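You operate a simulated robot arm through the tools that you are given. There is no shell and no other tool. Be economical: measure what you need, move in short steps, check, and stop when the job is done.

The job below is to be done with a simulated robot arm. You get a single attempt, and the scene is never put back.

TASK
Test the blue-banded handset on the tester, sort it and switch off.
Fine: switch the tester on first; clamp the handset, press test once; from 70 dB it goes on the GOOD side of the tray beside the tester, else on FAULT; leave the clamp open. Where these are worked on the way, their far stop is far enough and under half their travel is too little: yellow clamp.

It is judged by the outcome, as a careful person would: the job done as asked, and still so three seconds after it is handed in. It fails if anything else is knocked over, pushed out of place, dropped, spilled or broken.

THE ROBOT
A 6-joint arm with a two-finger parallel gripper, fixed in place. Base frame: the origin is at the foot of the arm, x ahead of it, y to its left, z up; the work surface is at about z = 0. Units: m, degrees, N and s.
With the tool pointing down near the work surface it reaches from about 0.16 to 0.42 m from the base axis. Its first joint turns from -66.0 to 66.0 degrees. Payload 1.57 kg.
Tool frame: the origin (TCP) lies between the finger pads and is the grasp point; the fingertips stand 0.03 m ahead of it; z points along the fingers, y is the line along which they close. The gripper opens to 0.08 m. The fingers are 0.017 m wide and 0.012 m thick; the gripper's body (0.04 by 0.082 m) begins 0.08 m behind the TCP.
Orientation is that of the tool frame in the base frame, as a unit quaternion [x, y, z, w]. With the fingers straight down and closing along the base's y, the tool's x points along the base's -x, its y along +y and its z along -z.

THE INTERFACE
- The arm moves only by the tool jog_arm. Its argument "rows" is a list of rows, each a list of 7 numbers: the shift along the tool's x, y, z in m, then the turn, a rotation vector about the tool's x, y, z in rad, then the opening in per cent of the stroke, from 0 (shut) to 100 (fully open). In form: [[tx, ty, tz, rx, ry, rz, claw], ...]. A call has 1 to 10 rows; each row is the pose to reach, as a shift and turn from the pose commanded when the call began, along the tool's axes at that moment. A row lasts 0.2 s, in which the tool goes at most 0.05 m and 8.6 degrees; a call with a longer step from one row to the next is refused whole, and so is a gripper value outside its range. A pose out of reach is approached as far as the arm can. The call stops where the force on the tool passes 70 N (or 10 N more than at its start, if that is more) or the arm is blocked; 0.2 s more then pass. The fingers move at their own pace (about 0.153 m/s each) and stop on an object; they squeeze with about 33 N. The grip force told is the motor's: it shows also when the fingers shut on nothing. Time passes only in rows, and 0.2 s behind the last, so rows that repeat a pose let the fingers close. The reply holds the time, the measured pose of the TCP, the force on the tool along the base axes, the opening and the grip force, in the units named above and with some noise, with the torque about the TCP (base axes, N m) and any sound that the robot's microphone picked up, and new pictures: "pictures" is both (left out), scene, wrist or none.
- Cameras (640 x 400 px; columns grow to the right, rows downward): "scene" is fixed at [0.0607, -0.3417, 0.4177]; the picture's right is [0.69, -0.73, 0.00], its down [-0.46, -0.44, -0.77] and it looks along [0.56, 0.53, -0.64] (base axes); focal length 232 px, centre (320, 200). "wrist" rides on the gripper at [0.072, -0.007, -0.122] in the tool frame; the picture's right is [0.09, 1.00, 0.00], its down [-0.84, 0.08, -0.54] and it looks along [-0.54, 0.05, 0.84] (tool axes); focal length 238 px, centre (320, 200). There is no depth. A picture from a camera that has moved, and an enlarged one, comes with that camera's place and axes in the base frame and with its lens.
- inspect(camera, box): a new picture of the part [left, top, right, bottom] of that camera's present view, enlarged. The clock stands still meanwhile.
- sign_off(): hands the job in; it is judged then, once.

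Work in short steps. Places have to be worked out from the pictures, the camera data and where the tool is seen: move nearer, look again, correct. Check each grasp and each placing, and mend what went wrong. You have 120 turns and 200 pictures in all, those below and enlarged ones among them. Open the gripper and draw the arm clear of the work before you hand the job in, unless the task says otherwise; then end with one line.

The tools are called as a command line: name --pt "numbers of a row" for each row, then --argument value for the rest, lists and objects as JSON in quotes. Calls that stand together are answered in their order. jog_arm: Moves the arm, as the interface text tells. Its arguments: {"type":"object","properties":{"rows":{"type":"array","items":{"type":"array","items":{"type":"number"}}},"pictures":{"type":"string","enum":["both","scene","wrist","none"]}},"required":["rows"]} The other tools are called the same way: inspect (camera, box) takes an enlarged picture of a part of a camera's view; sign_off () hands the job in.

At the start:

```text
time: 0.0
eef_pos: [0.2238, 0.0522, 0.2726]
orientation: [-0.001, 1.0, 0.0, 0.001]
force: [-0.3, -0.3, 0.8]
ft_torque: [0.03, 0.01, 0.01]
gripper_width: 0.0799
finger_force: 0.0
```

scene: 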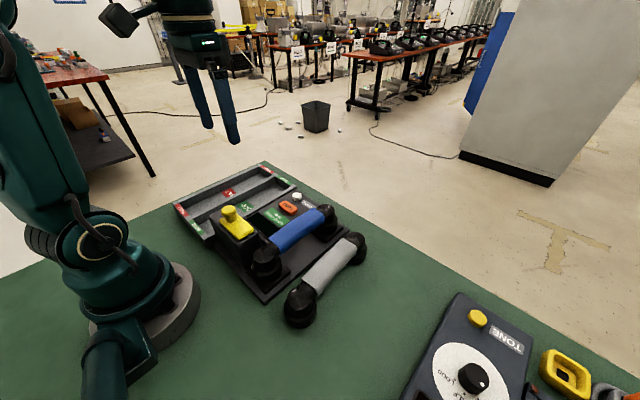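
wrist: 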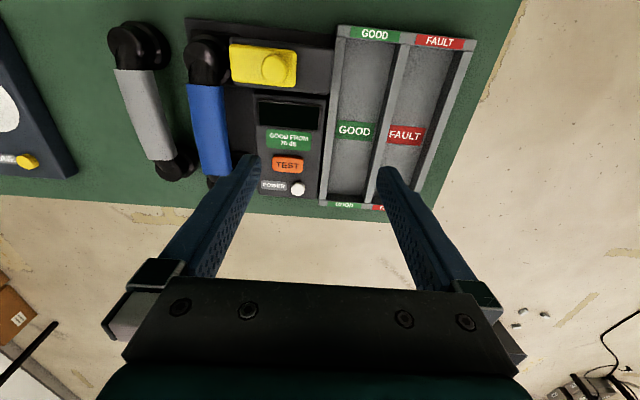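

I'll look closely at the tester and its controls first.

inspect --camera "wrist" --box '[90, 10, 490, 220]'

inspect --camera "scene" --box '[160, 150, 400, 340]'

```text
1.60 times, centred on (290, 115) of wrist
camera zoom: at [0.1526, 0.0465, 0.3937], right [-0.09, 1.0, 0.0], down [0.84, 0.08, 0.54], along [0.54, 0.05, -0.84], focal length 381 px, centre (368, 336)
```

zoom: 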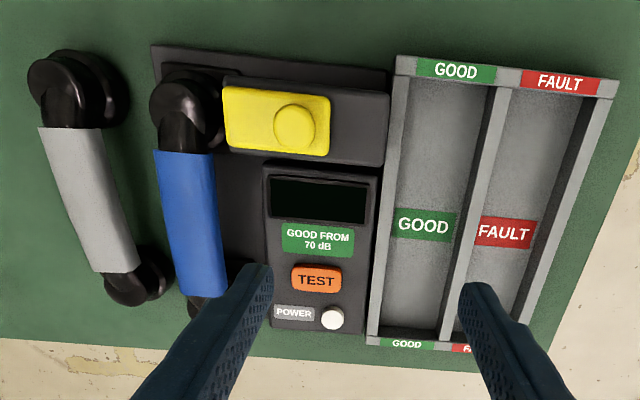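

```text
2.11 times, centred on (280, 245) of scene
camera zoom: at [0.0607, -0.3417, 0.4177], right [0.69, -0.73, 0.0], down [-0.46, -0.44, -0.77], along [0.56, 0.53, -0.64], focal length 488 px, centre (404, 105)
```

zoom: 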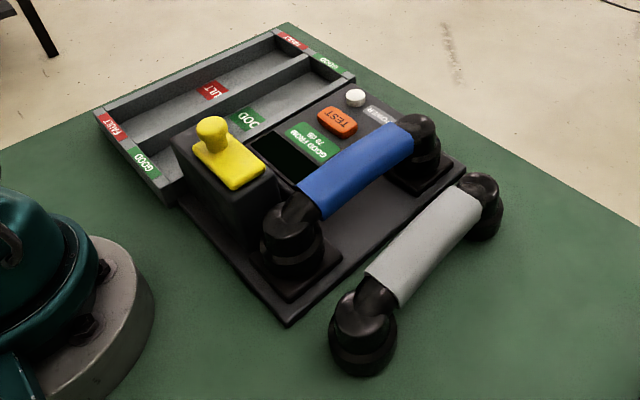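

Triangulating both views: POWER is at about (0.363, 0.027, z 0.037), TEST at (0.318, 0.009, 0.036), the clamp knob at (0.175, 0, ~0.12) and the handset band at (0.258, -0.095, ~0.077). I'll close the gripper and move above POWER.

jog_arm --pt "-0.035 -0.006 0.02 0 0 0 0" --pt "-0.07 -0.012 0.05 0 0 0 0" --pt "-0.105 -0.019 0.085 0 0 0 0" --pt "-0.139 -0.0257 0.12 0 0 0 0" --pt "-0.139 -0.0257 0.165 0 0 0 0" --pt "-0.139 -0.0257 0.165 0 0 0 0"

```text
time: 1.4
eef_pos: [0.3603, 0.0302, 0.106]
orientation: [0.0, 1.0, 0.0, 0.001]
force: [0.2, 0.4, 0.6]
ft_torque: [0.01, 0.02, 0.0]
gripper_width: 0.0001
finger_force: 21.6
camera wrist: at [0.2899, 0.0233, 0.2268], right [-0.09, 1.0, 0.0], down [0.84, 0.08, 0.54], along [0.54, 0.05, -0.84], focal length 238 px, centre (320, 200)
```

scene: 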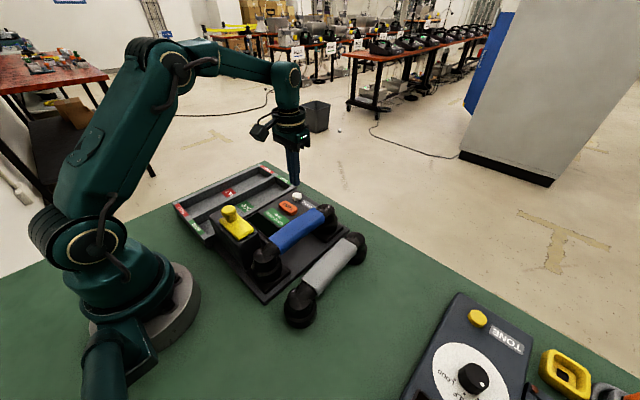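
wrist: 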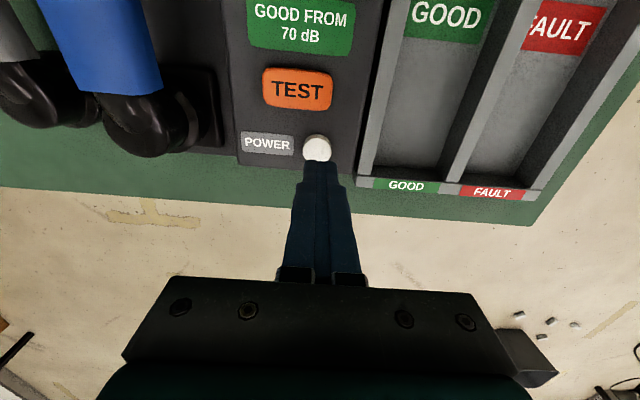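

POWER re-measures at (0.363, 0.0265), about under the tip. I'll descend slowly to press it and watch the force.

jog_arm --pt "-0.001 -0.002 0.015 0 0 0 0" --pt "-0.001 -0.002 0.03 0 0 0 0" --pt "-0.001 -0.002 0.036 0 0 0 0" --pt "-0.001 -0.002 0.039 0 0 0 0" --pt "-0.001 -0.002 0.042 0 0 0 0"

```text
time: 2.6
eef_pos: [0.3635, 0.025, 0.0656]
orientation: [-0.001, 1.0, 0.0, 0.001]
force: [-4.2, -0.2, 7.6]
ft_torque: [-0.03, 0.11, -0.01]
gripper_width: 0.0001
finger_force: 21.6
heard: click
camera wrist: at [0.2921, 0.0195, 0.1872], right [-0.09, 1.0, 0.0], down [0.84, 0.08, 0.54], along [0.54, 0.05, -0.84], focal length 238 px, centre (320, 200)
```

scene: 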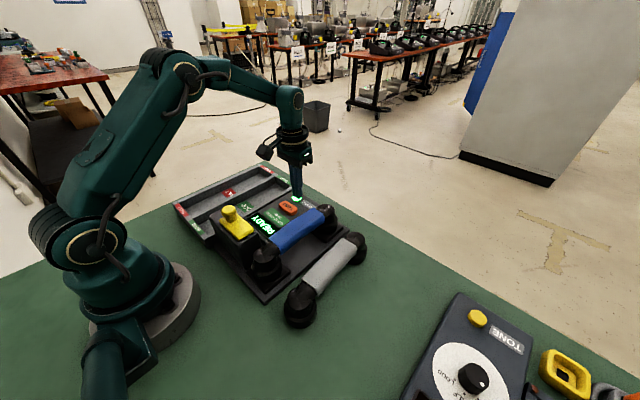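
wrist: 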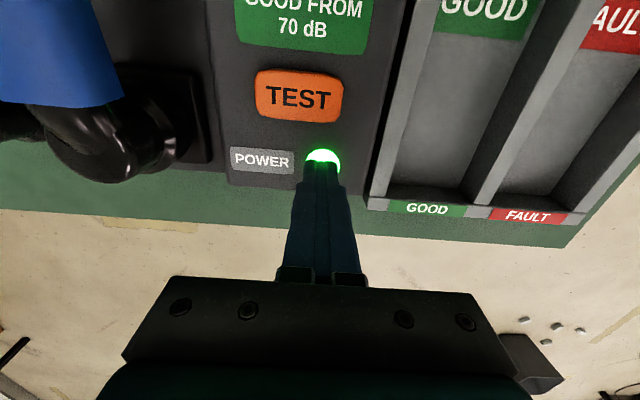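

The tester shows READY with the lamp lit. I'll lift and move back to view the clamp from above.

jog_arm --pt "0 0 -0.045 0 0 0 0" --pt "0 0 -0.09 0 0 0 0" --pt "0.03 0 -0.125 0 0 0 0" --pt "0.07 0 -0.15 0 0 0 0" --pt "0.115 0.0 -0.15 0 0 0 0" --pt "0.16 0 -0.15 0 0 0 50" --pt "0.16 0 -0.15 0 0 0 50"

inspect --camera "wrist" --box '[120, 0, 440, 200]'

```text
time: 4.2
eef_pos: [0.2025, 0.0259, 0.2161]
orientation: [0.0, 1.0, 0.001, 0.0]
force: [0.1, 1.1, 0.6]
ft_torque: [0.01, 0.0, 0.01]
gripper_width: 0.0402
finger_force: 0.1
camera wrist: at [0.1315, 0.0191, 0.3373], right [-0.09, 1.0, 0.0], down [0.84, 0.08, 0.54], along [0.54, 0.05, -0.84], focal length 238 px, centre (320, 200)
```

scene: 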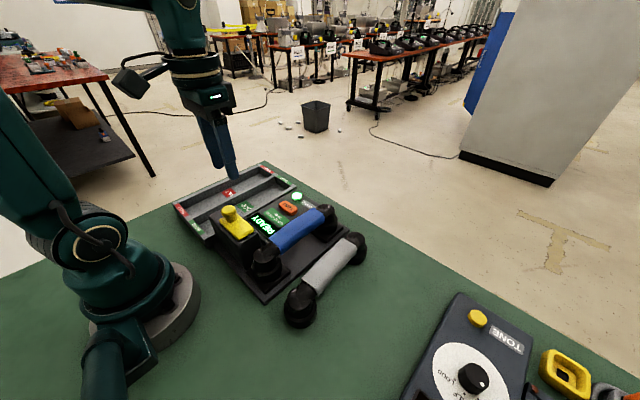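
wrist: 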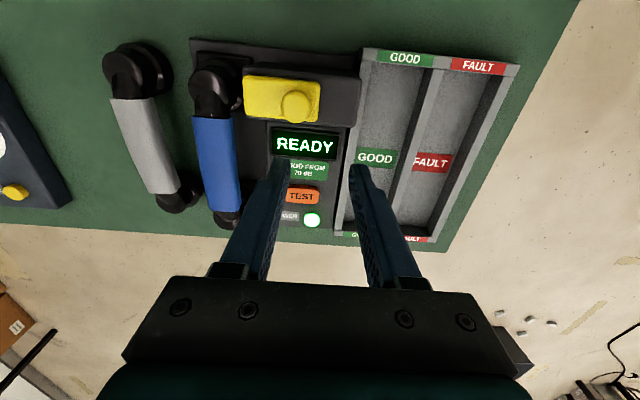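

```text
2.00 times, centred on (280, 100) of wrist
camera zoom: at [0.1315, 0.0191, 0.3373], right [-0.09, 1.0, 0.0], down [0.84, 0.08, 0.54], along [0.54, 0.05, -0.84], focal length 477 px, centre (400, 400)
```

zoom: 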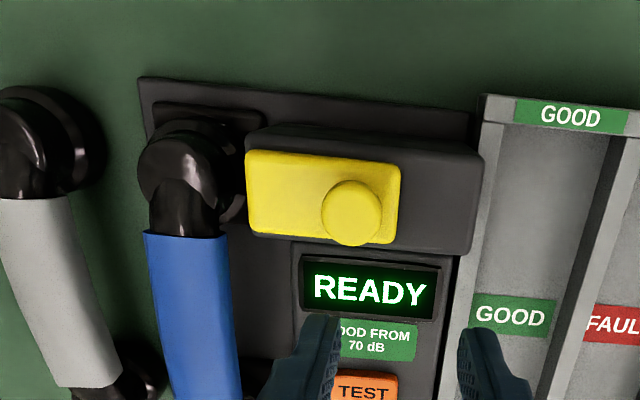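

The clamp knob is at about (0.176, 0.002) with its top near z 0.12. The plate sits just short of the earpiece, so it should slide toward -y. I'll open partway and come above the knob.

jog_arm --pt "0.013 -0.011 0.02 0 0 0 75" --pt "0.0265 -0.022 0.045 0 0 0 75" --pt "0.0265 -0.022 0.06 0 0 0 75" --pt "0.0265 -0.022 0.06 0 0 0 75"

inspect --camera "scene" --box '[160, 130, 360, 290]'

```text
time: 5.2
eef_pos: [0.1763, 0.0026, 0.1559]
orientation: [0.0, 1.0, 0.0, 0.0]
force: [0.0, -0.5, 0.0]
ft_torque: [0.0, 0.0, -0.01]
gripper_width: 0.0599
finger_force: 0.0
camera wrist: at [0.1054, -0.0034, 0.277], right [-0.09, 1.0, 0.0], down [0.84, 0.08, 0.54], along [0.54, 0.05, -0.84], focal length 238 px, centre (320, 200)
```

scene: 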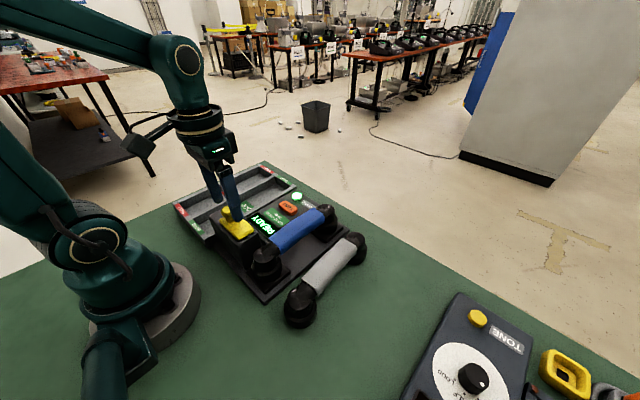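
wrist: 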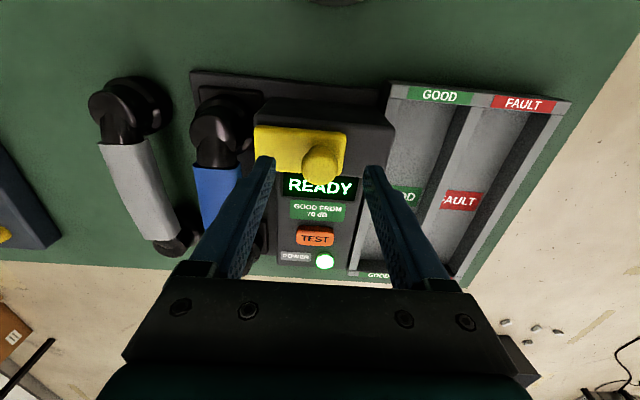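

```text
2.50 times, centred on (260, 210) of scene
camera zoom: at [0.0607, -0.3417, 0.4177], right [0.69, -0.73, 0.0], down [-0.46, -0.44, -0.77], along [0.56, 0.53, -0.64], focal length 580 px, centre (470, 175)
```

zoom: 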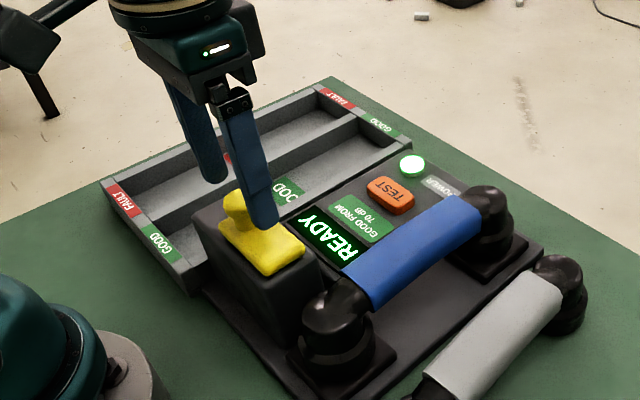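

The knob is at (0.177, 0.003) with its top at z≈0.116, between the fingers. I'll lower so the tips are at about z 0.099 and close.

jog_arm --pt "0 0 0.015 0 0 0 75" --pt "0 0 0.027 0 0 0 75" --pt "0 0 0.027 0 0 0 20" --pt "0 0 0.027 0 0 0 0" --pt "0 0 0.027 0 0 0 0"

inspect --camera "scene" --box '[160, 130, 360, 290]'

```text
time: 5.8
eef_pos: [0.1765, 0.0021, 0.1331]
orientation: [0.001, 1.0, -0.003, 0.002]
force: [-4.0, 2.0, 23.5]
ft_torque: [-0.9, 0.32, -0.01]
gripper_width: 0.0362
finger_force: 10.7
stopped in row 3: the force on the tool passed its limit at 117 N (the readings are from after the stop); the commanded pose is now the measured one
camera wrist: at [0.1055, -0.0033, 0.255], right [-0.09, 1.0, -0.01], down [0.83, 0.08, 0.55], along [0.54, 0.04, -0.84], focal length 238 px, centre (320, 200)
```

scene: 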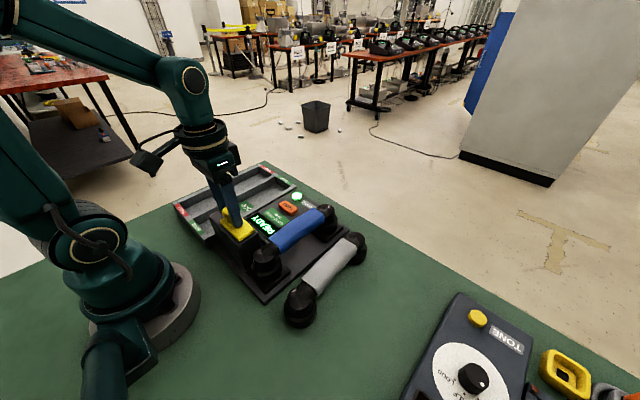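
wrist: 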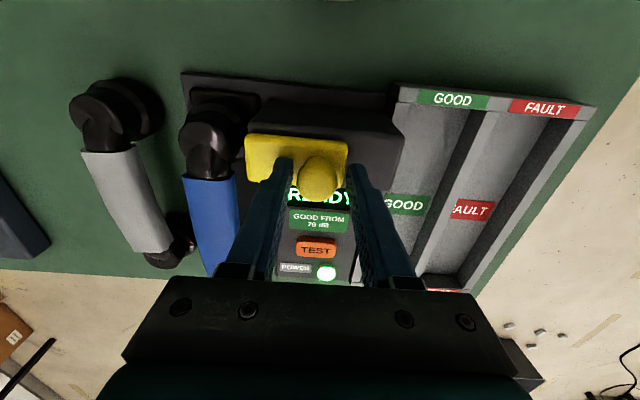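

```text
2.50 times, centred on (260, 210) of scene
camera zoom: at [0.0607, -0.3417, 0.4177], right [0.69, -0.73, 0.0], down [-0.46, -0.44, -0.77], along [0.56, 0.53, -0.64], focal length 580 px, centre (470, 175)
```

zoom: 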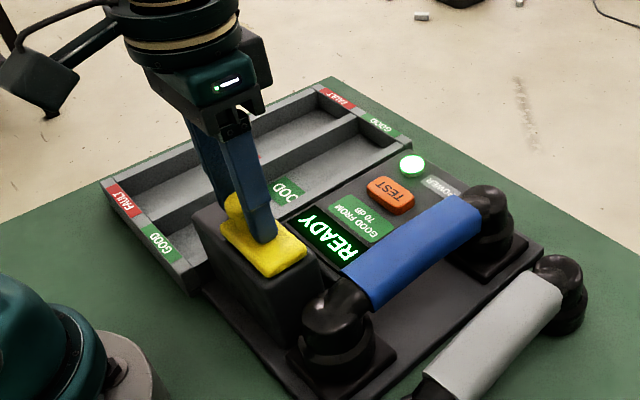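

The left fingertip touched the clamp plate at about z 0.103. I'll rise 5 mm and close on the knob.

jog_arm --pt "0 0 -0.005 0 0 0 45" --pt "0 0 -0.005 0 0 0 20" --pt "0 0 -0.005 0 0 0 0" --pt "0 0 -0.005 0 0 0 0"

inspect --camera "scene" --box '[160, 130, 360, 290]'

```text
time: 6.8
eef_pos: [0.1756, 0.0001, 0.1379]
orientation: [0.0, 1.0, -0.003, 0.001]
force: [7.6, 1.7, -32.6]
ft_torque: [0.05, -0.16, -0.01]
gripper_width: 0.0255
finger_force: 36.7
camera wrist: at [0.1048, -0.0036, 0.2594], right [-0.09, 1.0, -0.01], down [0.84, 0.08, 0.54], along [0.54, 0.04, -0.84], focal length 238 px, centre (320, 200)
```

scene: 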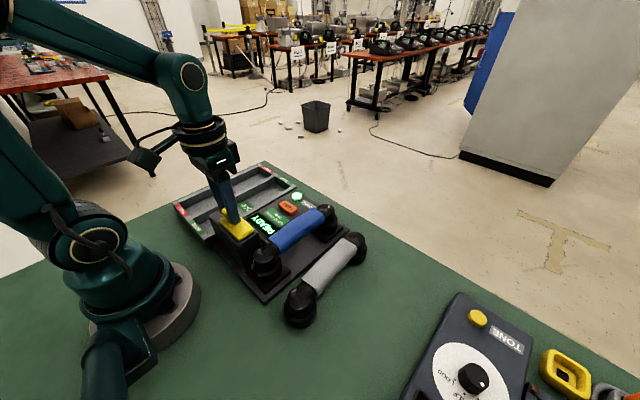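
wrist: 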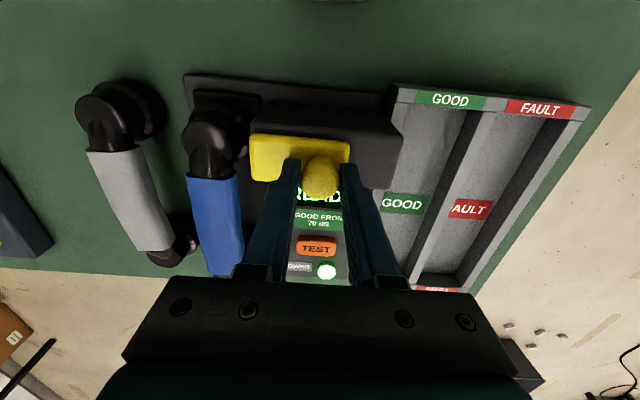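

```text
2.50 times, centred on (260, 210) of scene
camera zoom: at [0.0608, -0.3417, 0.4177], right [0.69, -0.73, 0.0], down [-0.46, -0.44, -0.77], along [0.56, 0.53, -0.64], focal length 580 px, centre (470, 175)
```

zoom: 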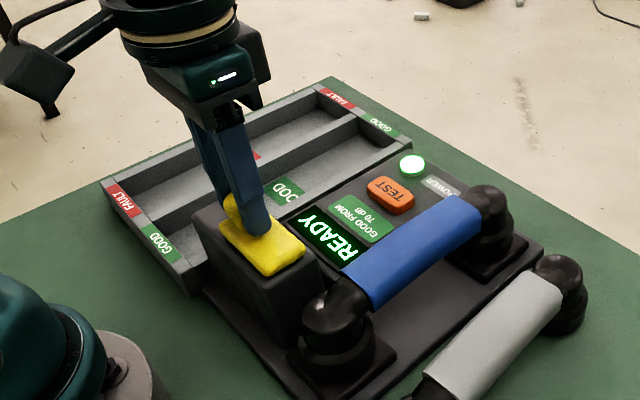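

The knob is held (width 25.5 mm), with some upward tension. I'll relax 2 mm down and slide it toward -y in small steps.

jog_arm --pt "0 0 0.002 0 0 0 0" --pt "0 -0.007 0.002 0 0 0 0" --pt "0 -0.014 0.002 0 0 0 0" --pt "0 -0.021 0.002 0 0 0 0" --pt "0 -0.021 0.002 0 0 0 0"

inspect --camera "scene" --box '[160, 130, 360, 290]'

```text
time: 8.0
eef_pos: [0.1763, -0.0189, 0.1368]
orientation: [-0.001, 1.0, -0.003, 0.004]
force: [-6.6, -0.6, 34.0]
ft_torque: [0.06, 0.01, -0.02]
gripper_width: 0.0254
finger_force: 37.2
camera wrist: at [0.1047, -0.0244, 0.2578], right [-0.09, 1.0, -0.01], down [0.83, 0.08, 0.55], along [0.55, 0.04, -0.84], focal length 238 px, centre (320, 200)
```

scene: 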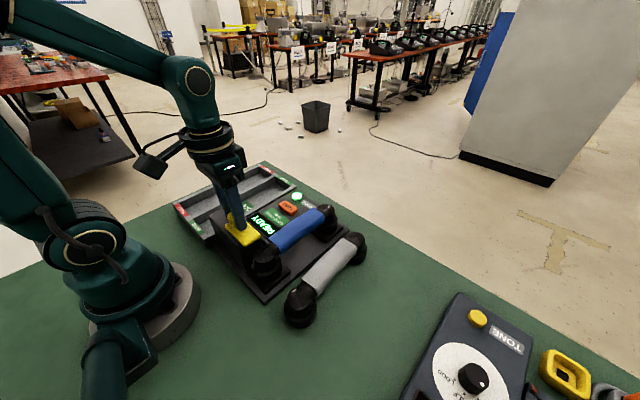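
wrist: 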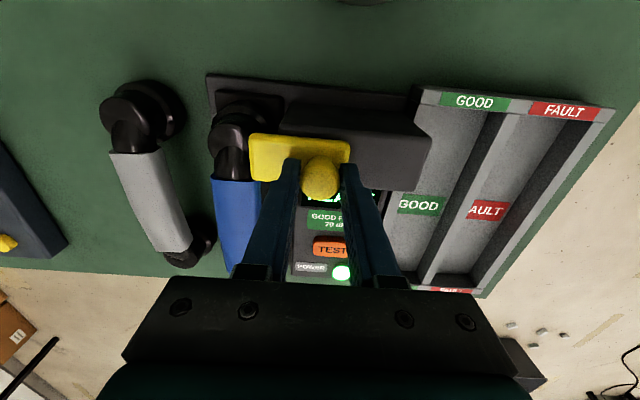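

```text
2.50 times, centred on (260, 210) of scene
camera zoom: at [0.0606, -0.3417, 0.4177], right [0.69, -0.73, 0.0], down [-0.46, -0.44, -0.77], along [0.56, 0.53, -0.64], focal length 580 px, centre (470, 175)
```

zoom: 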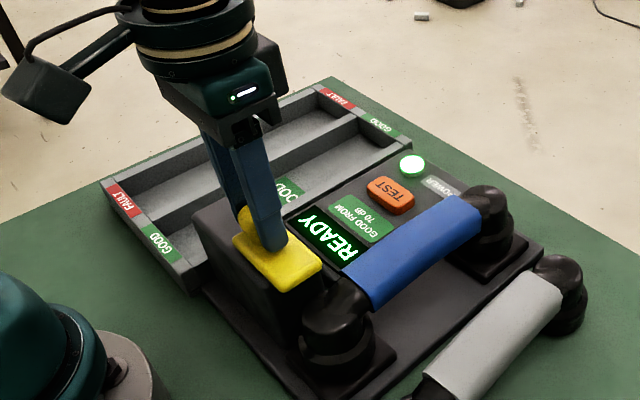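

The clamp slides over the earpiece. I'll continue toward its stop, easing 1 mm up.

jog_arm --pt "0 0 -0.001 0 0 0 0" --pt "0 -0.006 -0.001 0 0 0 0" --pt "0 -0.012 -0.001 0 0 0 0" --pt "0 -0.018 -0.001 0 0 0 0" --pt "0 -0.024 -0.001 0 0 0 0" --pt "0 -0.03 -0.001 0 0 0 0"

inspect --camera "scene" --box '[160, 130, 360, 290]'

```text
time: 9.4
eef_pos: [0.1769, -0.0492, 0.137]
orientation: [0.001, 1.0, -0.001, 0.002]
force: [9.2, 15.0, -22.4]
ft_torque: [0.17, -0.4, 0.09]
gripper_width: 0.0256
finger_force: 36.8
camera wrist: at [0.1049, -0.0537, 0.2586], right [-0.09, 1.0, 0.0], down [0.84, 0.08, 0.54], along [0.54, 0.05, -0.84], focal length 238 px, centre (320, 200)
```

scene: 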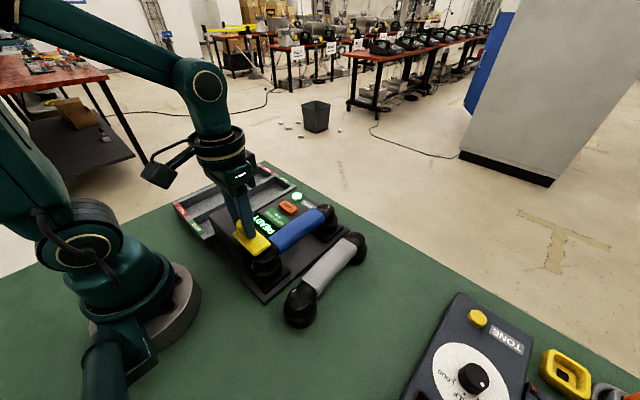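
wrist: 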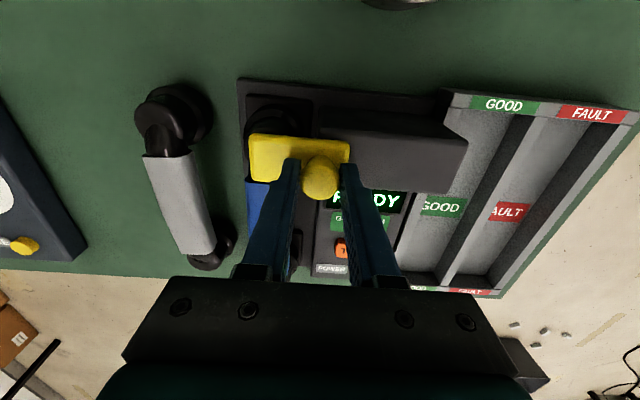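

```text
2.50 times, centred on (260, 210) of scene
camera zoom: at [0.0607, -0.3417, 0.4177], right [0.69, -0.73, 0.0], down [-0.46, -0.44, -0.77], along [0.56, 0.53, -0.64], focal length 580 px, centre (470, 175)
```

zoom: 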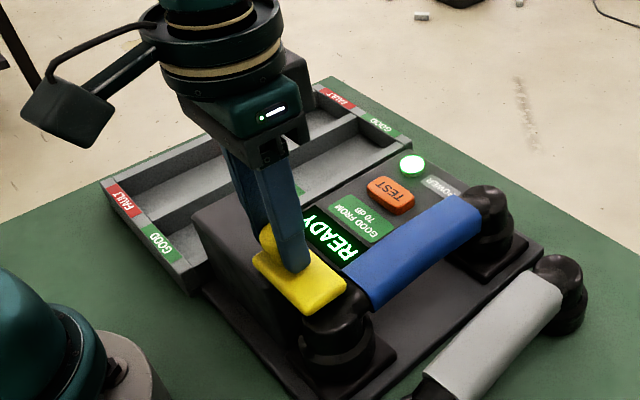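

Side force has risen to 15 N after about 5 cm of travel, so it is likely at the stop. I'll nudge a little more to confirm.

jog_arm --pt "0 -0.003 0.0 0 0 0 0" --pt "0 -0.005 0.0 0 0 0 0" --pt "0 -0.005 0.0 0 0 0 0" --pictures "none"

```text
time: 10.1
eef_pos: [0.1762, -0.0483, 0.137]
orientation: [0.005, 1.0, 0.01, 0.002]
force: [-0.1, 11.3, 5.8]
ft_torque: [-0.05, 0.01, 0.03]
gripper_width: 0.0255
finger_force: 37.0
stopped in row 3: the force on the tool passed its limit at 72 N (the readings are from after the stop); the commanded pose is now the measured one
```

The clamp is firmly at its stop. I'll release, lift clear, close the fingers and move toward above TEST.

jog_arm --pt "0 0.001 0 0 0 0 60" --pt "0 0.001 -0.003 0 0 0 60" --pt "0 0.001 -0.04 0 0 0 60" --pt "0 0.001 -0.075 0 0 0 0" --pt "-0.045 0.018 -0.075 0 0 0 0" --pt "-0.09 0.036 -0.075 0 0 0 0" --pt "-0.13 0.056 -0.06 0 0 0 0" --pt "-0.142 0.057 -0.02 0 0 0 0" --pt "-0.142 0.057 0.015 0 0 0 0" --pt "-0.142 0.057 0.015 0 0 0 0"

inspect --camera "scene" --box '[160, 130, 360, 290]'

```text
time: 12.3
eef_pos: [0.3178, 0.0078, 0.1225]
orientation: [0.005, 1.0, 0.008, 0.002]
force: [-0.7, 0.1, 0.7]
ft_torque: [0.0, 0.0, 0.02]
gripper_width: 0.0
finger_force: 21.8
camera wrist: at [0.2466, 0.001, 0.2438], right [-0.08, 1.0, 0.02], down [0.84, 0.06, 0.55], along [0.54, 0.06, -0.84], focal length 238 px, centre (320, 200)
```

scene: 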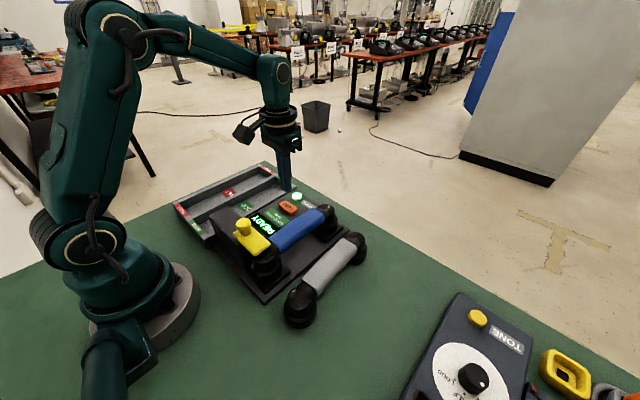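
wrist: 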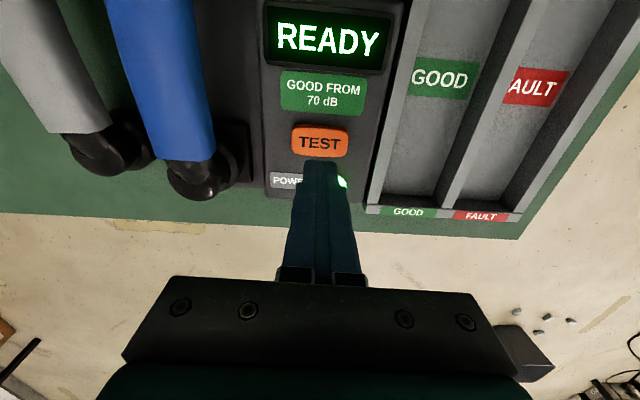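

```text
2.50 times, centred on (260, 210) of scene
camera zoom: at [0.0607, -0.3417, 0.4177], right [0.69, -0.73, 0.0], down [-0.46, -0.44, -0.77], along [0.56, 0.53, -0.64], focal length 580 px, centre (470, 175)
```

zoom: 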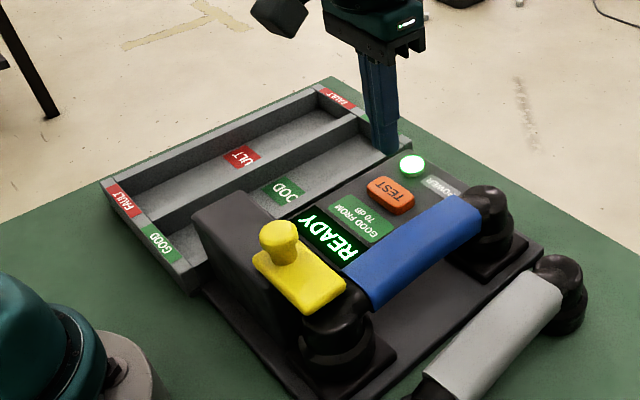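

The clamp is closed over the earpiece and the tip is above TEST at (0.318, 0.009). I'll press once and go up.

jog_arm --pt "0 0.0 0.03 0 0 0 0" --pt "0 0.0 0.048 0 0 0 0" --pt "0 0.0 0.053 0 0 0 0" --pt "0 0.0 0.056 0 0 0 0" --pt "0 0.0 0.058 0 0 0 0"

```text
time: 13.5
eef_pos: [0.3189, 0.0076, 0.065]
orientation: [0.005, 1.0, 0.007, 0.002]
force: [-0.4, 0.3, 7.7]
ft_torque: [0.0, 0.01, 0.0]
gripper_width: 0.0
finger_force: 21.4
heard: click
camera wrist: at [0.2473, 0.0006, 0.1869], right [-0.08, 1.0, 0.02], down [0.83, 0.06, 0.55], along [0.54, 0.06, -0.84], focal length 238 px, centre (320, 200)
```

scene: 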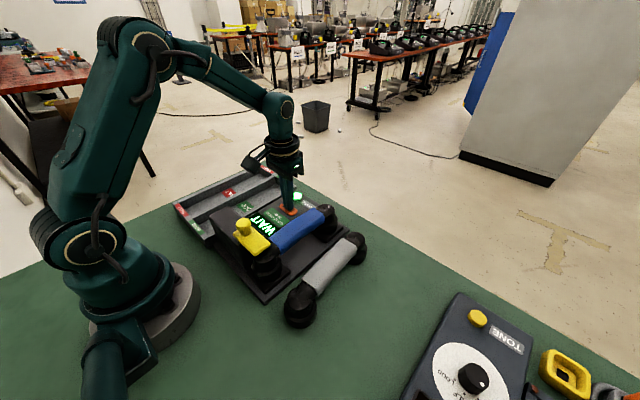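
wrist: 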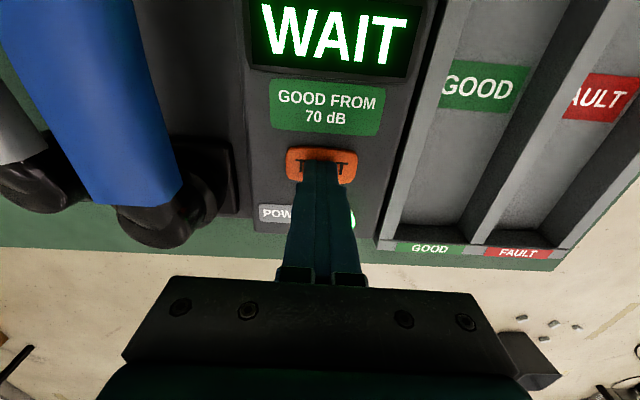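

The test is running (WAIT). I'll lift and wait for the result, correcting the small tilt too.

jog_arm --pt "0 0 -0.03 0 0 0 0" --pt "0 0 -0.07 0 0 0 0" --pt "0.02 0 -0.11 -0.015 0 0.01 0" --pt "0.04 -0.02 -0.14 -0.015 0 0.01 0" --pt "0.04 -0.02 -0.14 -0.015 0 0.01 0" --pt "0.04 -0.02 -0.14 -0.015 0 0.01 0" --pt "0.04 -0.02 -0.14 -0.015 0 0.01 0" --pt "0.04 -0.02 -0.14 -0.015 0 0.01 0"

```text
time: 15.3
eef_pos: [0.2774, -0.014, 0.2069]
orientation: [0.01, 1.0, 0.015, 0.001]
force: [0.8, -0.5, 0.5]
ft_torque: [0.0, 0.01, 0.0]
gripper_width: 0.0001
finger_force: 21.7
camera wrist: at [0.2066, -0.0224, 0.3267], right [-0.07, 1.0, 0.03], down [0.84, 0.04, 0.55], along [0.54, 0.07, -0.84], focal length 238 px, centre (320, 200)
```

scene: 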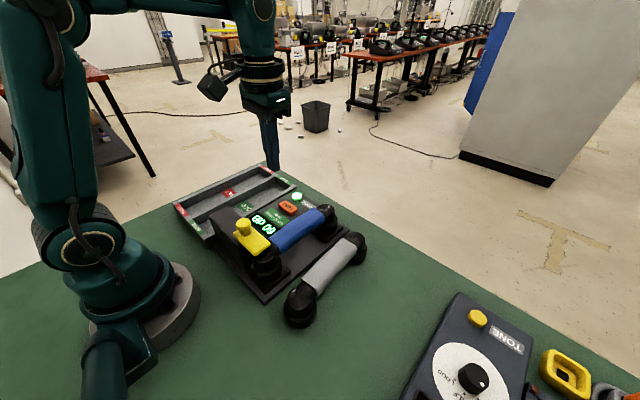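
wrist: 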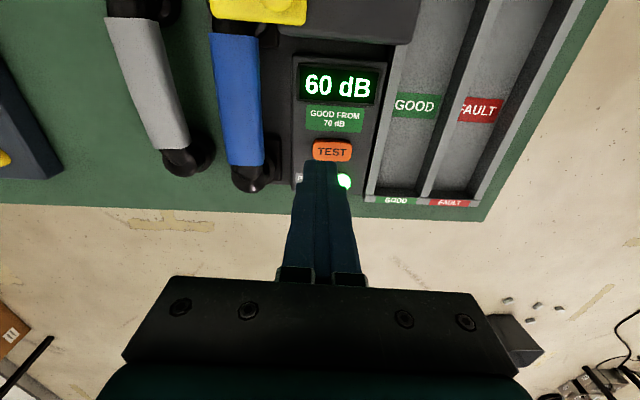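

The display seems to say 60 dB; I'll zoom to be sure.

inspect --camera "wrist" --box '[280, 50, 400, 125]'

```text
5.33 times, centred on (340, 88) of wrist
camera zoom: at [0.2066, -0.0224, 0.3267], right [-0.07, 1.0, 0.03], down [0.84, 0.04, 0.55], along [0.54, 0.07, -0.84], focal length 1271 px, centre (213, 800)
```

zoom: 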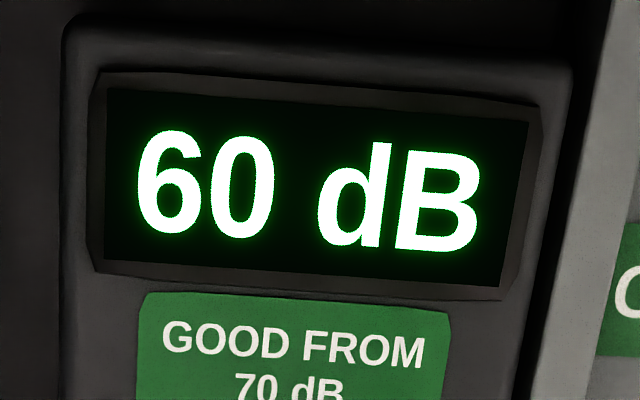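

The result is 60 dB, so FAULT. Next I'll slide the clamp back open: first position above the knob at (0.176, -0.048), squaring the tool up.

jog_arm --pt "0.035 -0.013 0 0.01 0 -0.007 75" --pt "0.07 -0.026 0 0.02 0 -0.014 75" --pt "0.101 -0.037 0.01 0.03 0 -0.02 75" --pt "0.101 -0.038 0.04 0.03 0 -0.02 75" --pt "0.101 -0.038 0.04 0.03 0 -0.02 75"

```text
time: 16.5
eef_pos: [0.1764, -0.051, 0.1617]
orientation: [0.001, 1.0, 0.0, 0.002]
force: [-0.3, 0.4, -1.1]
ft_torque: [-0.02, 0.03, -0.04]
gripper_width: 0.0599
finger_force: 0.2
camera wrist: at [0.1051, -0.0569, 0.2838], right [-0.09, 1.0, 0.0], down [0.83, 0.08, 0.55], along [0.54, 0.05, -0.84], focal length 238 px, centre (320, 200)
```

scene: 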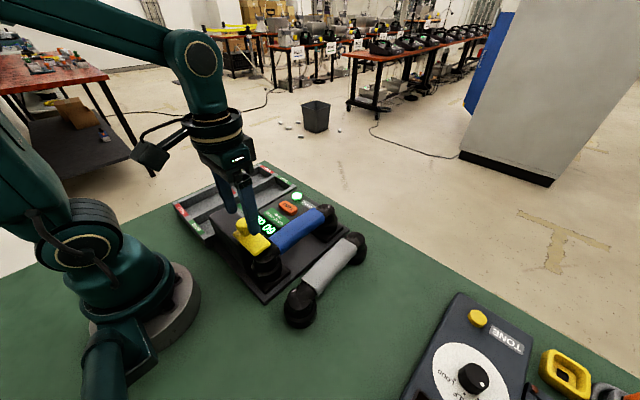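
wrist: 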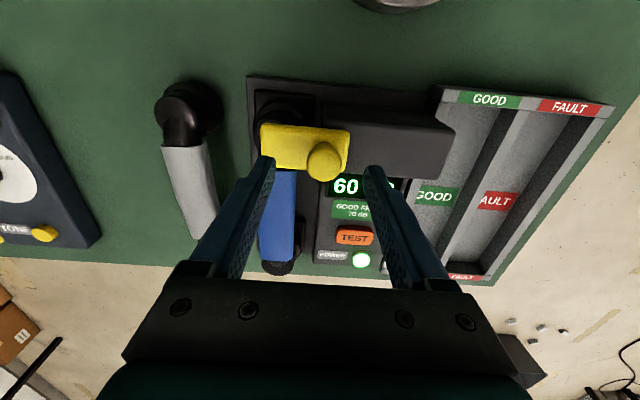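

The knob is between the fingers. I'll lower to tip z≈0.108 and grip.

jog_arm --pt "0 0.003 0.015 0 0 0 75" --pt "0 0.003 0.0238 0 0 0 75" --pt "0 0.003 0.0238 0 0 0 45" --pt "0 0.003 0.0238 0 0 0 20" --pt "0 0.003 0.0238 0 0 0 0" --pt "0 0.003 0.0238 0 0 0 0" --pictures "none"

```text
time: 17.9
eef_pos: [0.1769, -0.0471, 0.1394]
orientation: [0.0, 1.0, 0.001, 0.001]
force: [1.7, -1.8, -11.0]
ft_torque: [-0.05, -0.12, 0.04]
gripper_width: 0.0257
finger_force: 36.8
```

Gripped at 25.7 mm. I'll slide toward +y, back to the open stop.

jog_arm --pt "0 0.008 0.0005 0 0 0 0" --pt "0 0.016 0.0005 0 0 0 0" --pt "0 0.024 0.0005 0 0 0 0" --pt "0 0.032 0.0005 0 0 0 0" --pt "0 0.04 0.0005 0 0 0 0" --pt "0 0.046 0.0005 0 0 0 0" --pt "0 0.049 0.0005 0 0 0 0" --pt "0 0.051 0.0005 0 0 0 0"

```text
time: 19.7
eef_pos: [0.1767, 0.0028, 0.1388]
orientation: [-0.002, 1.0, -0.004, 0.001]
force: [6.6, -40.1, -9.7]
ft_torque: [-0.36, 0.51, -0.07]
gripper_width: 0.0254
finger_force: 37.0
camera wrist: at [0.1057, -0.0022, 0.2607], right [-0.1, 1.0, -0.01], down [0.84, 0.09, 0.54], along [0.54, 0.04, -0.84], focal length 238 px, centre (320, 200)
```

scene: 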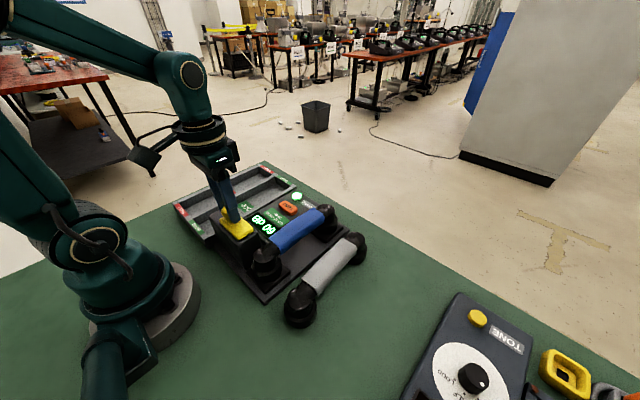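
wrist: 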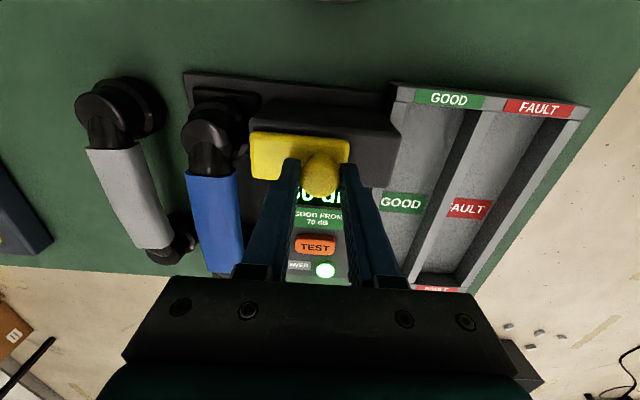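

The clamp is back at its open stop. I'll release, rise, and move over the handset for a look.

jog_arm --pt "0 -0.001 0 0 0 0 50" --pt "0 -0.001 -0.003 0 0 0 60" --pt "0 -0.001 -0.04 0 0 0 80" --pt "0 -0.001 -0.08 0 0 0 100" --pt "-0.03 -0.035 -0.1 0 0 0 100" --pt "-0.06 -0.07 -0.1 0 0 0 100" --pt "-0.07 -0.096 -0.1 0 0 0 100" --pt "-0.07 -0.096 -0.1 0 0 0 100"

inspect --camera "scene" --box '[160, 130, 360, 290]'

```text
time: 21.5
eef_pos: [0.2451, -0.0931, 0.2392]
orientation: [0.0, 1.0, 0.001, 0.002]
force: [-0.3, 0.6, -0.2]
ft_torque: [0.0, 0.0, 0.0]
gripper_width: 0.0802
finger_force: 0.0
camera wrist: at [0.1745, -0.0992, 0.3611], right [-0.09, 1.0, 0.0], down [0.84, 0.08, 0.54], along [0.54, 0.05, -0.84], focal length 238 px, centre (320, 200)
```

scene: 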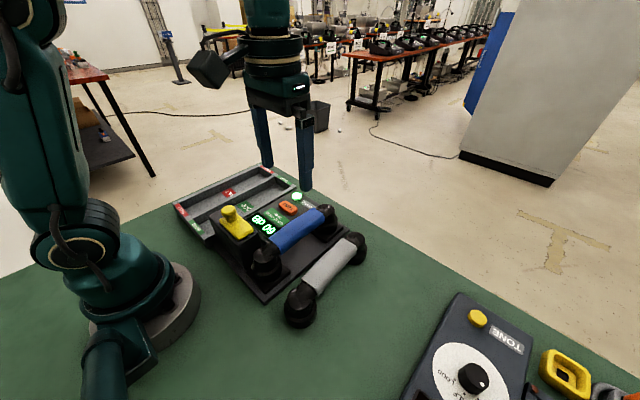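
wrist: 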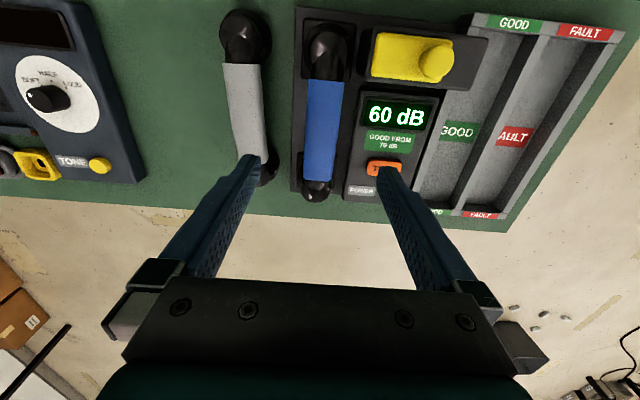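

```text
2.50 times, centred on (260, 210) of scene
camera zoom: at [0.0607, -0.3417, 0.4177], right [0.69, -0.73, 0.0], down [-0.46, -0.44, -0.77], along [0.56, 0.53, -0.64], focal length 580 px, centre (470, 175)
```

zoom: 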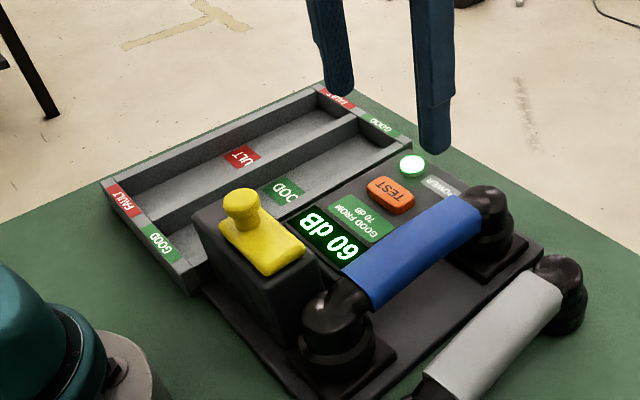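

The handset lies along x with its centre at about (0.260, -0.088), band top z≈0.077 and about 45 mm wide. The FAULT lane is centred near (0.257, 0.19), parallel to it. I'll descend over the band with the opening at 85%.

jog_arm --pt "-0.015 0.004 0.045 0 0 0 85" --pt "-0.015 0.004 0.09 0 0 0 85" --pt "-0.015 0.004 0.115 0 0 0 85" --pt "-0.015 0.004 0.115 0 0 0 85"

inspect --camera "scene" --box '[200, 150, 380, 300]'

```text
time: 22.5
eef_pos: [0.2607, -0.0889, 0.1236]
orientation: [0.0, 1.0, 0.001, 0.002]
force: [-0.5, 0.3, 0.0]
ft_torque: [0.05, 0.01, 0.0]
gripper_width: 0.0677
finger_force: 0.0
camera wrist: at [0.1893, -0.0946, 0.2445], right [-0.09, 1.0, 0.0], down [0.84, 0.08, 0.54], along [0.54, 0.05, -0.84], focal length 238 px, centre (320, 200)
```

scene: 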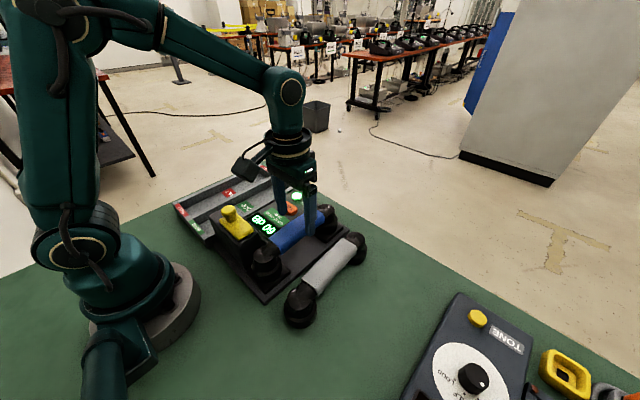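
wrist: 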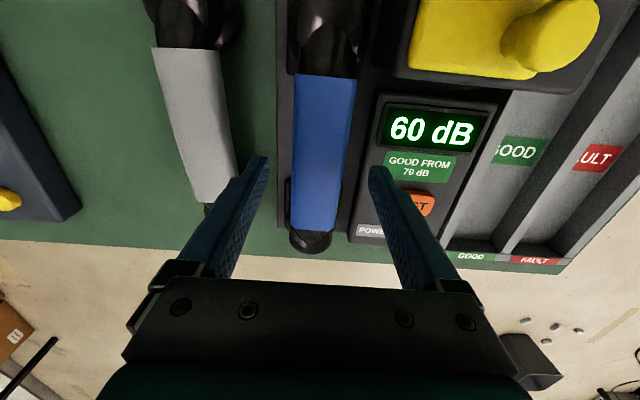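

```text
2.67 times, centred on (290, 225) of scene
camera zoom: at [0.0607, -0.3417, 0.4177], right [0.69, -0.73, 0.0], down [-0.46, -0.44, -0.77], along [0.56, 0.53, -0.64], focal length 619 px, centre (400, 133)
```

zoom: 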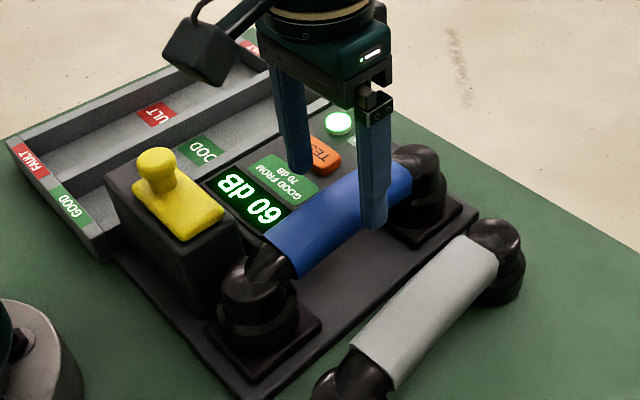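

The handset is centred between the fingers (y ≈ -0.0875) and the band centre is at x ≈ 0.266. I'll lower to TCP z≈0.067 and close.

jog_arm --pt "-0.005 0.001 0.025 0 0 0 85" --pt "-0.005 0.001 0.045 0 0 0 85" --pt "-0.005 0.001 0.056 0 0 0 85" --pt "-0.005 0.001 0.056 0 0 0 70" --pt "-0.005 0.001 0.056 0 0 0 50" --pt "-0.005 0.001 0.056 0 0 0 30" --pt "-0.005 0.001 0.056 0 0 0 0" --pt "-0.005 0.001 0.056 0 0 0 0"

inspect --camera "scene" --box '[200, 150, 380, 300]'

```text
time: 24.3
eef_pos: [0.2664, -0.0878, 0.0671]
orientation: [0.0, 1.0, 0.0, 0.002]
force: [-0.1, 0.9, -0.3]
ft_torque: [-0.03, -0.12, 0.02]
gripper_width: 0.0359
finger_force: 33.1
camera wrist: at [0.1957, -0.0929, 0.1886], right [-0.09, 1.0, 0.0], down [0.84, 0.08, 0.54], along [0.54, 0.05, -0.84], focal length 238 px, centre (320, 200)
```

scene: 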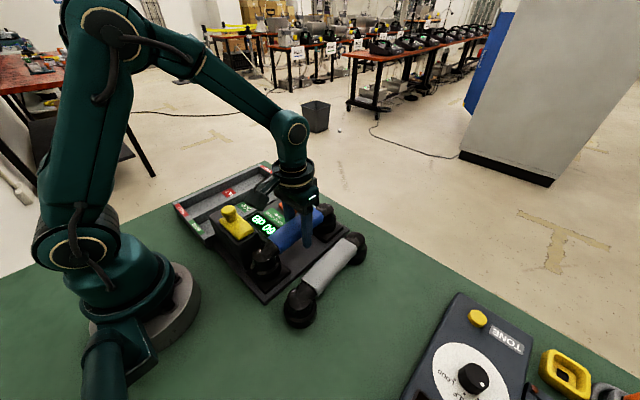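
wrist: 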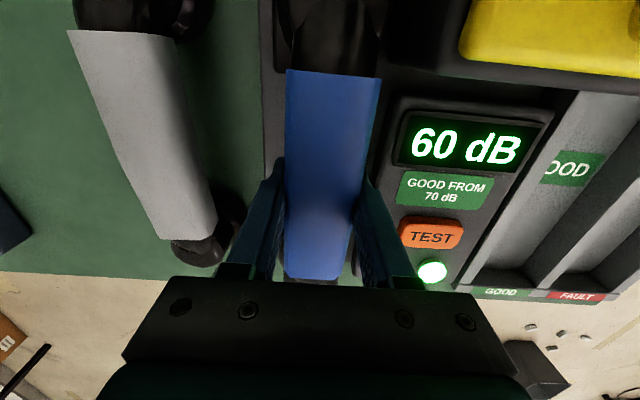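

```text
2.67 times, centred on (290, 225) of scene
camera zoom: at [0.0607, -0.3417, 0.4177], right [0.69, -0.73, 0.0], down [-0.46, -0.44, -0.77], along [0.56, 0.53, -0.64], focal length 619 px, centre (400, 133)
```

zoom: 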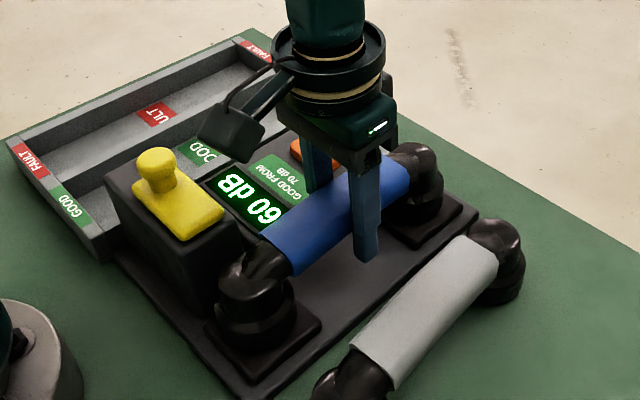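

The handset is gripped at 36 mm width. I'll lift straight up in small steps and check it comes.

jog_arm --pt "0 0 -0.01 0 0 0 0" --pt "0 0 -0.025 0 0 0 0" --pt "0 0 -0.05 0 0 0 0" --pt "0 0 -0.08 0 0 0 0" --pt "0 0 -0.11 0 0 0 0" --pt "0 0 -0.135 0 0 0 0" --pt "0 0 -0.135 0 0 0 0"

inspect --camera "scene" --box '[180, 70, 400, 260]'

```text
time: 25.9
eef_pos: [0.267, -0.0877, 0.2048]
orientation: [0.0, 1.0, 0.001, 0.001]
force: [0.6, -0.1, -2.5]
ft_torque: [0.0, -0.06, -0.02]
gripper_width: 0.0355
finger_force: 33.2
camera wrist: at [0.1962, -0.0931, 0.3265], right [-0.09, 1.0, 0.0], down [0.84, 0.08, 0.54], along [0.54, 0.05, -0.84], focal length 238 px, centre (320, 200)
```

scene: 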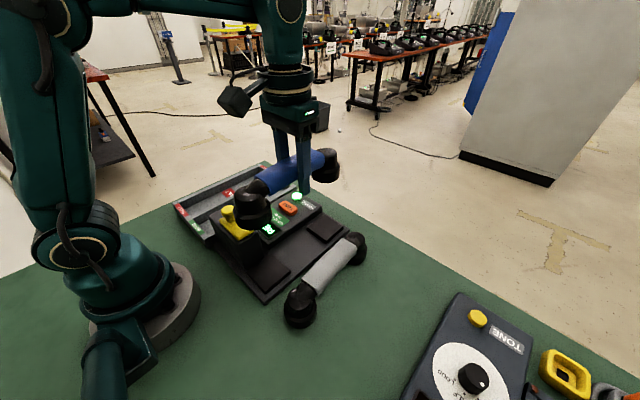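
wrist: 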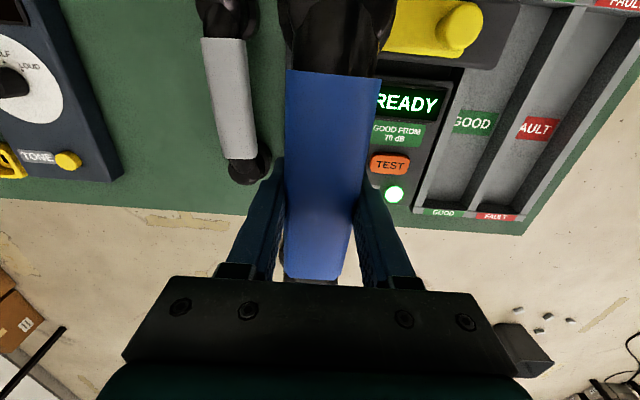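

```text
2.11 times, centred on (290, 165) of scene
camera zoom: at [0.0607, -0.3417, 0.4177], right [0.69, -0.73, 0.0], down [-0.46, -0.44, -0.77], along [0.56, 0.53, -0.64], focal length 488 px, centre (383, 274)
```

zoom: 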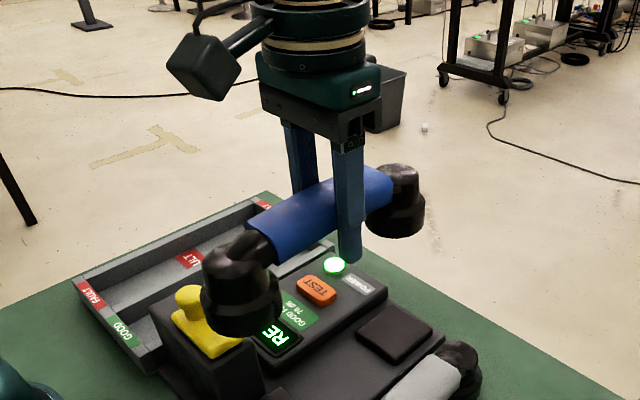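

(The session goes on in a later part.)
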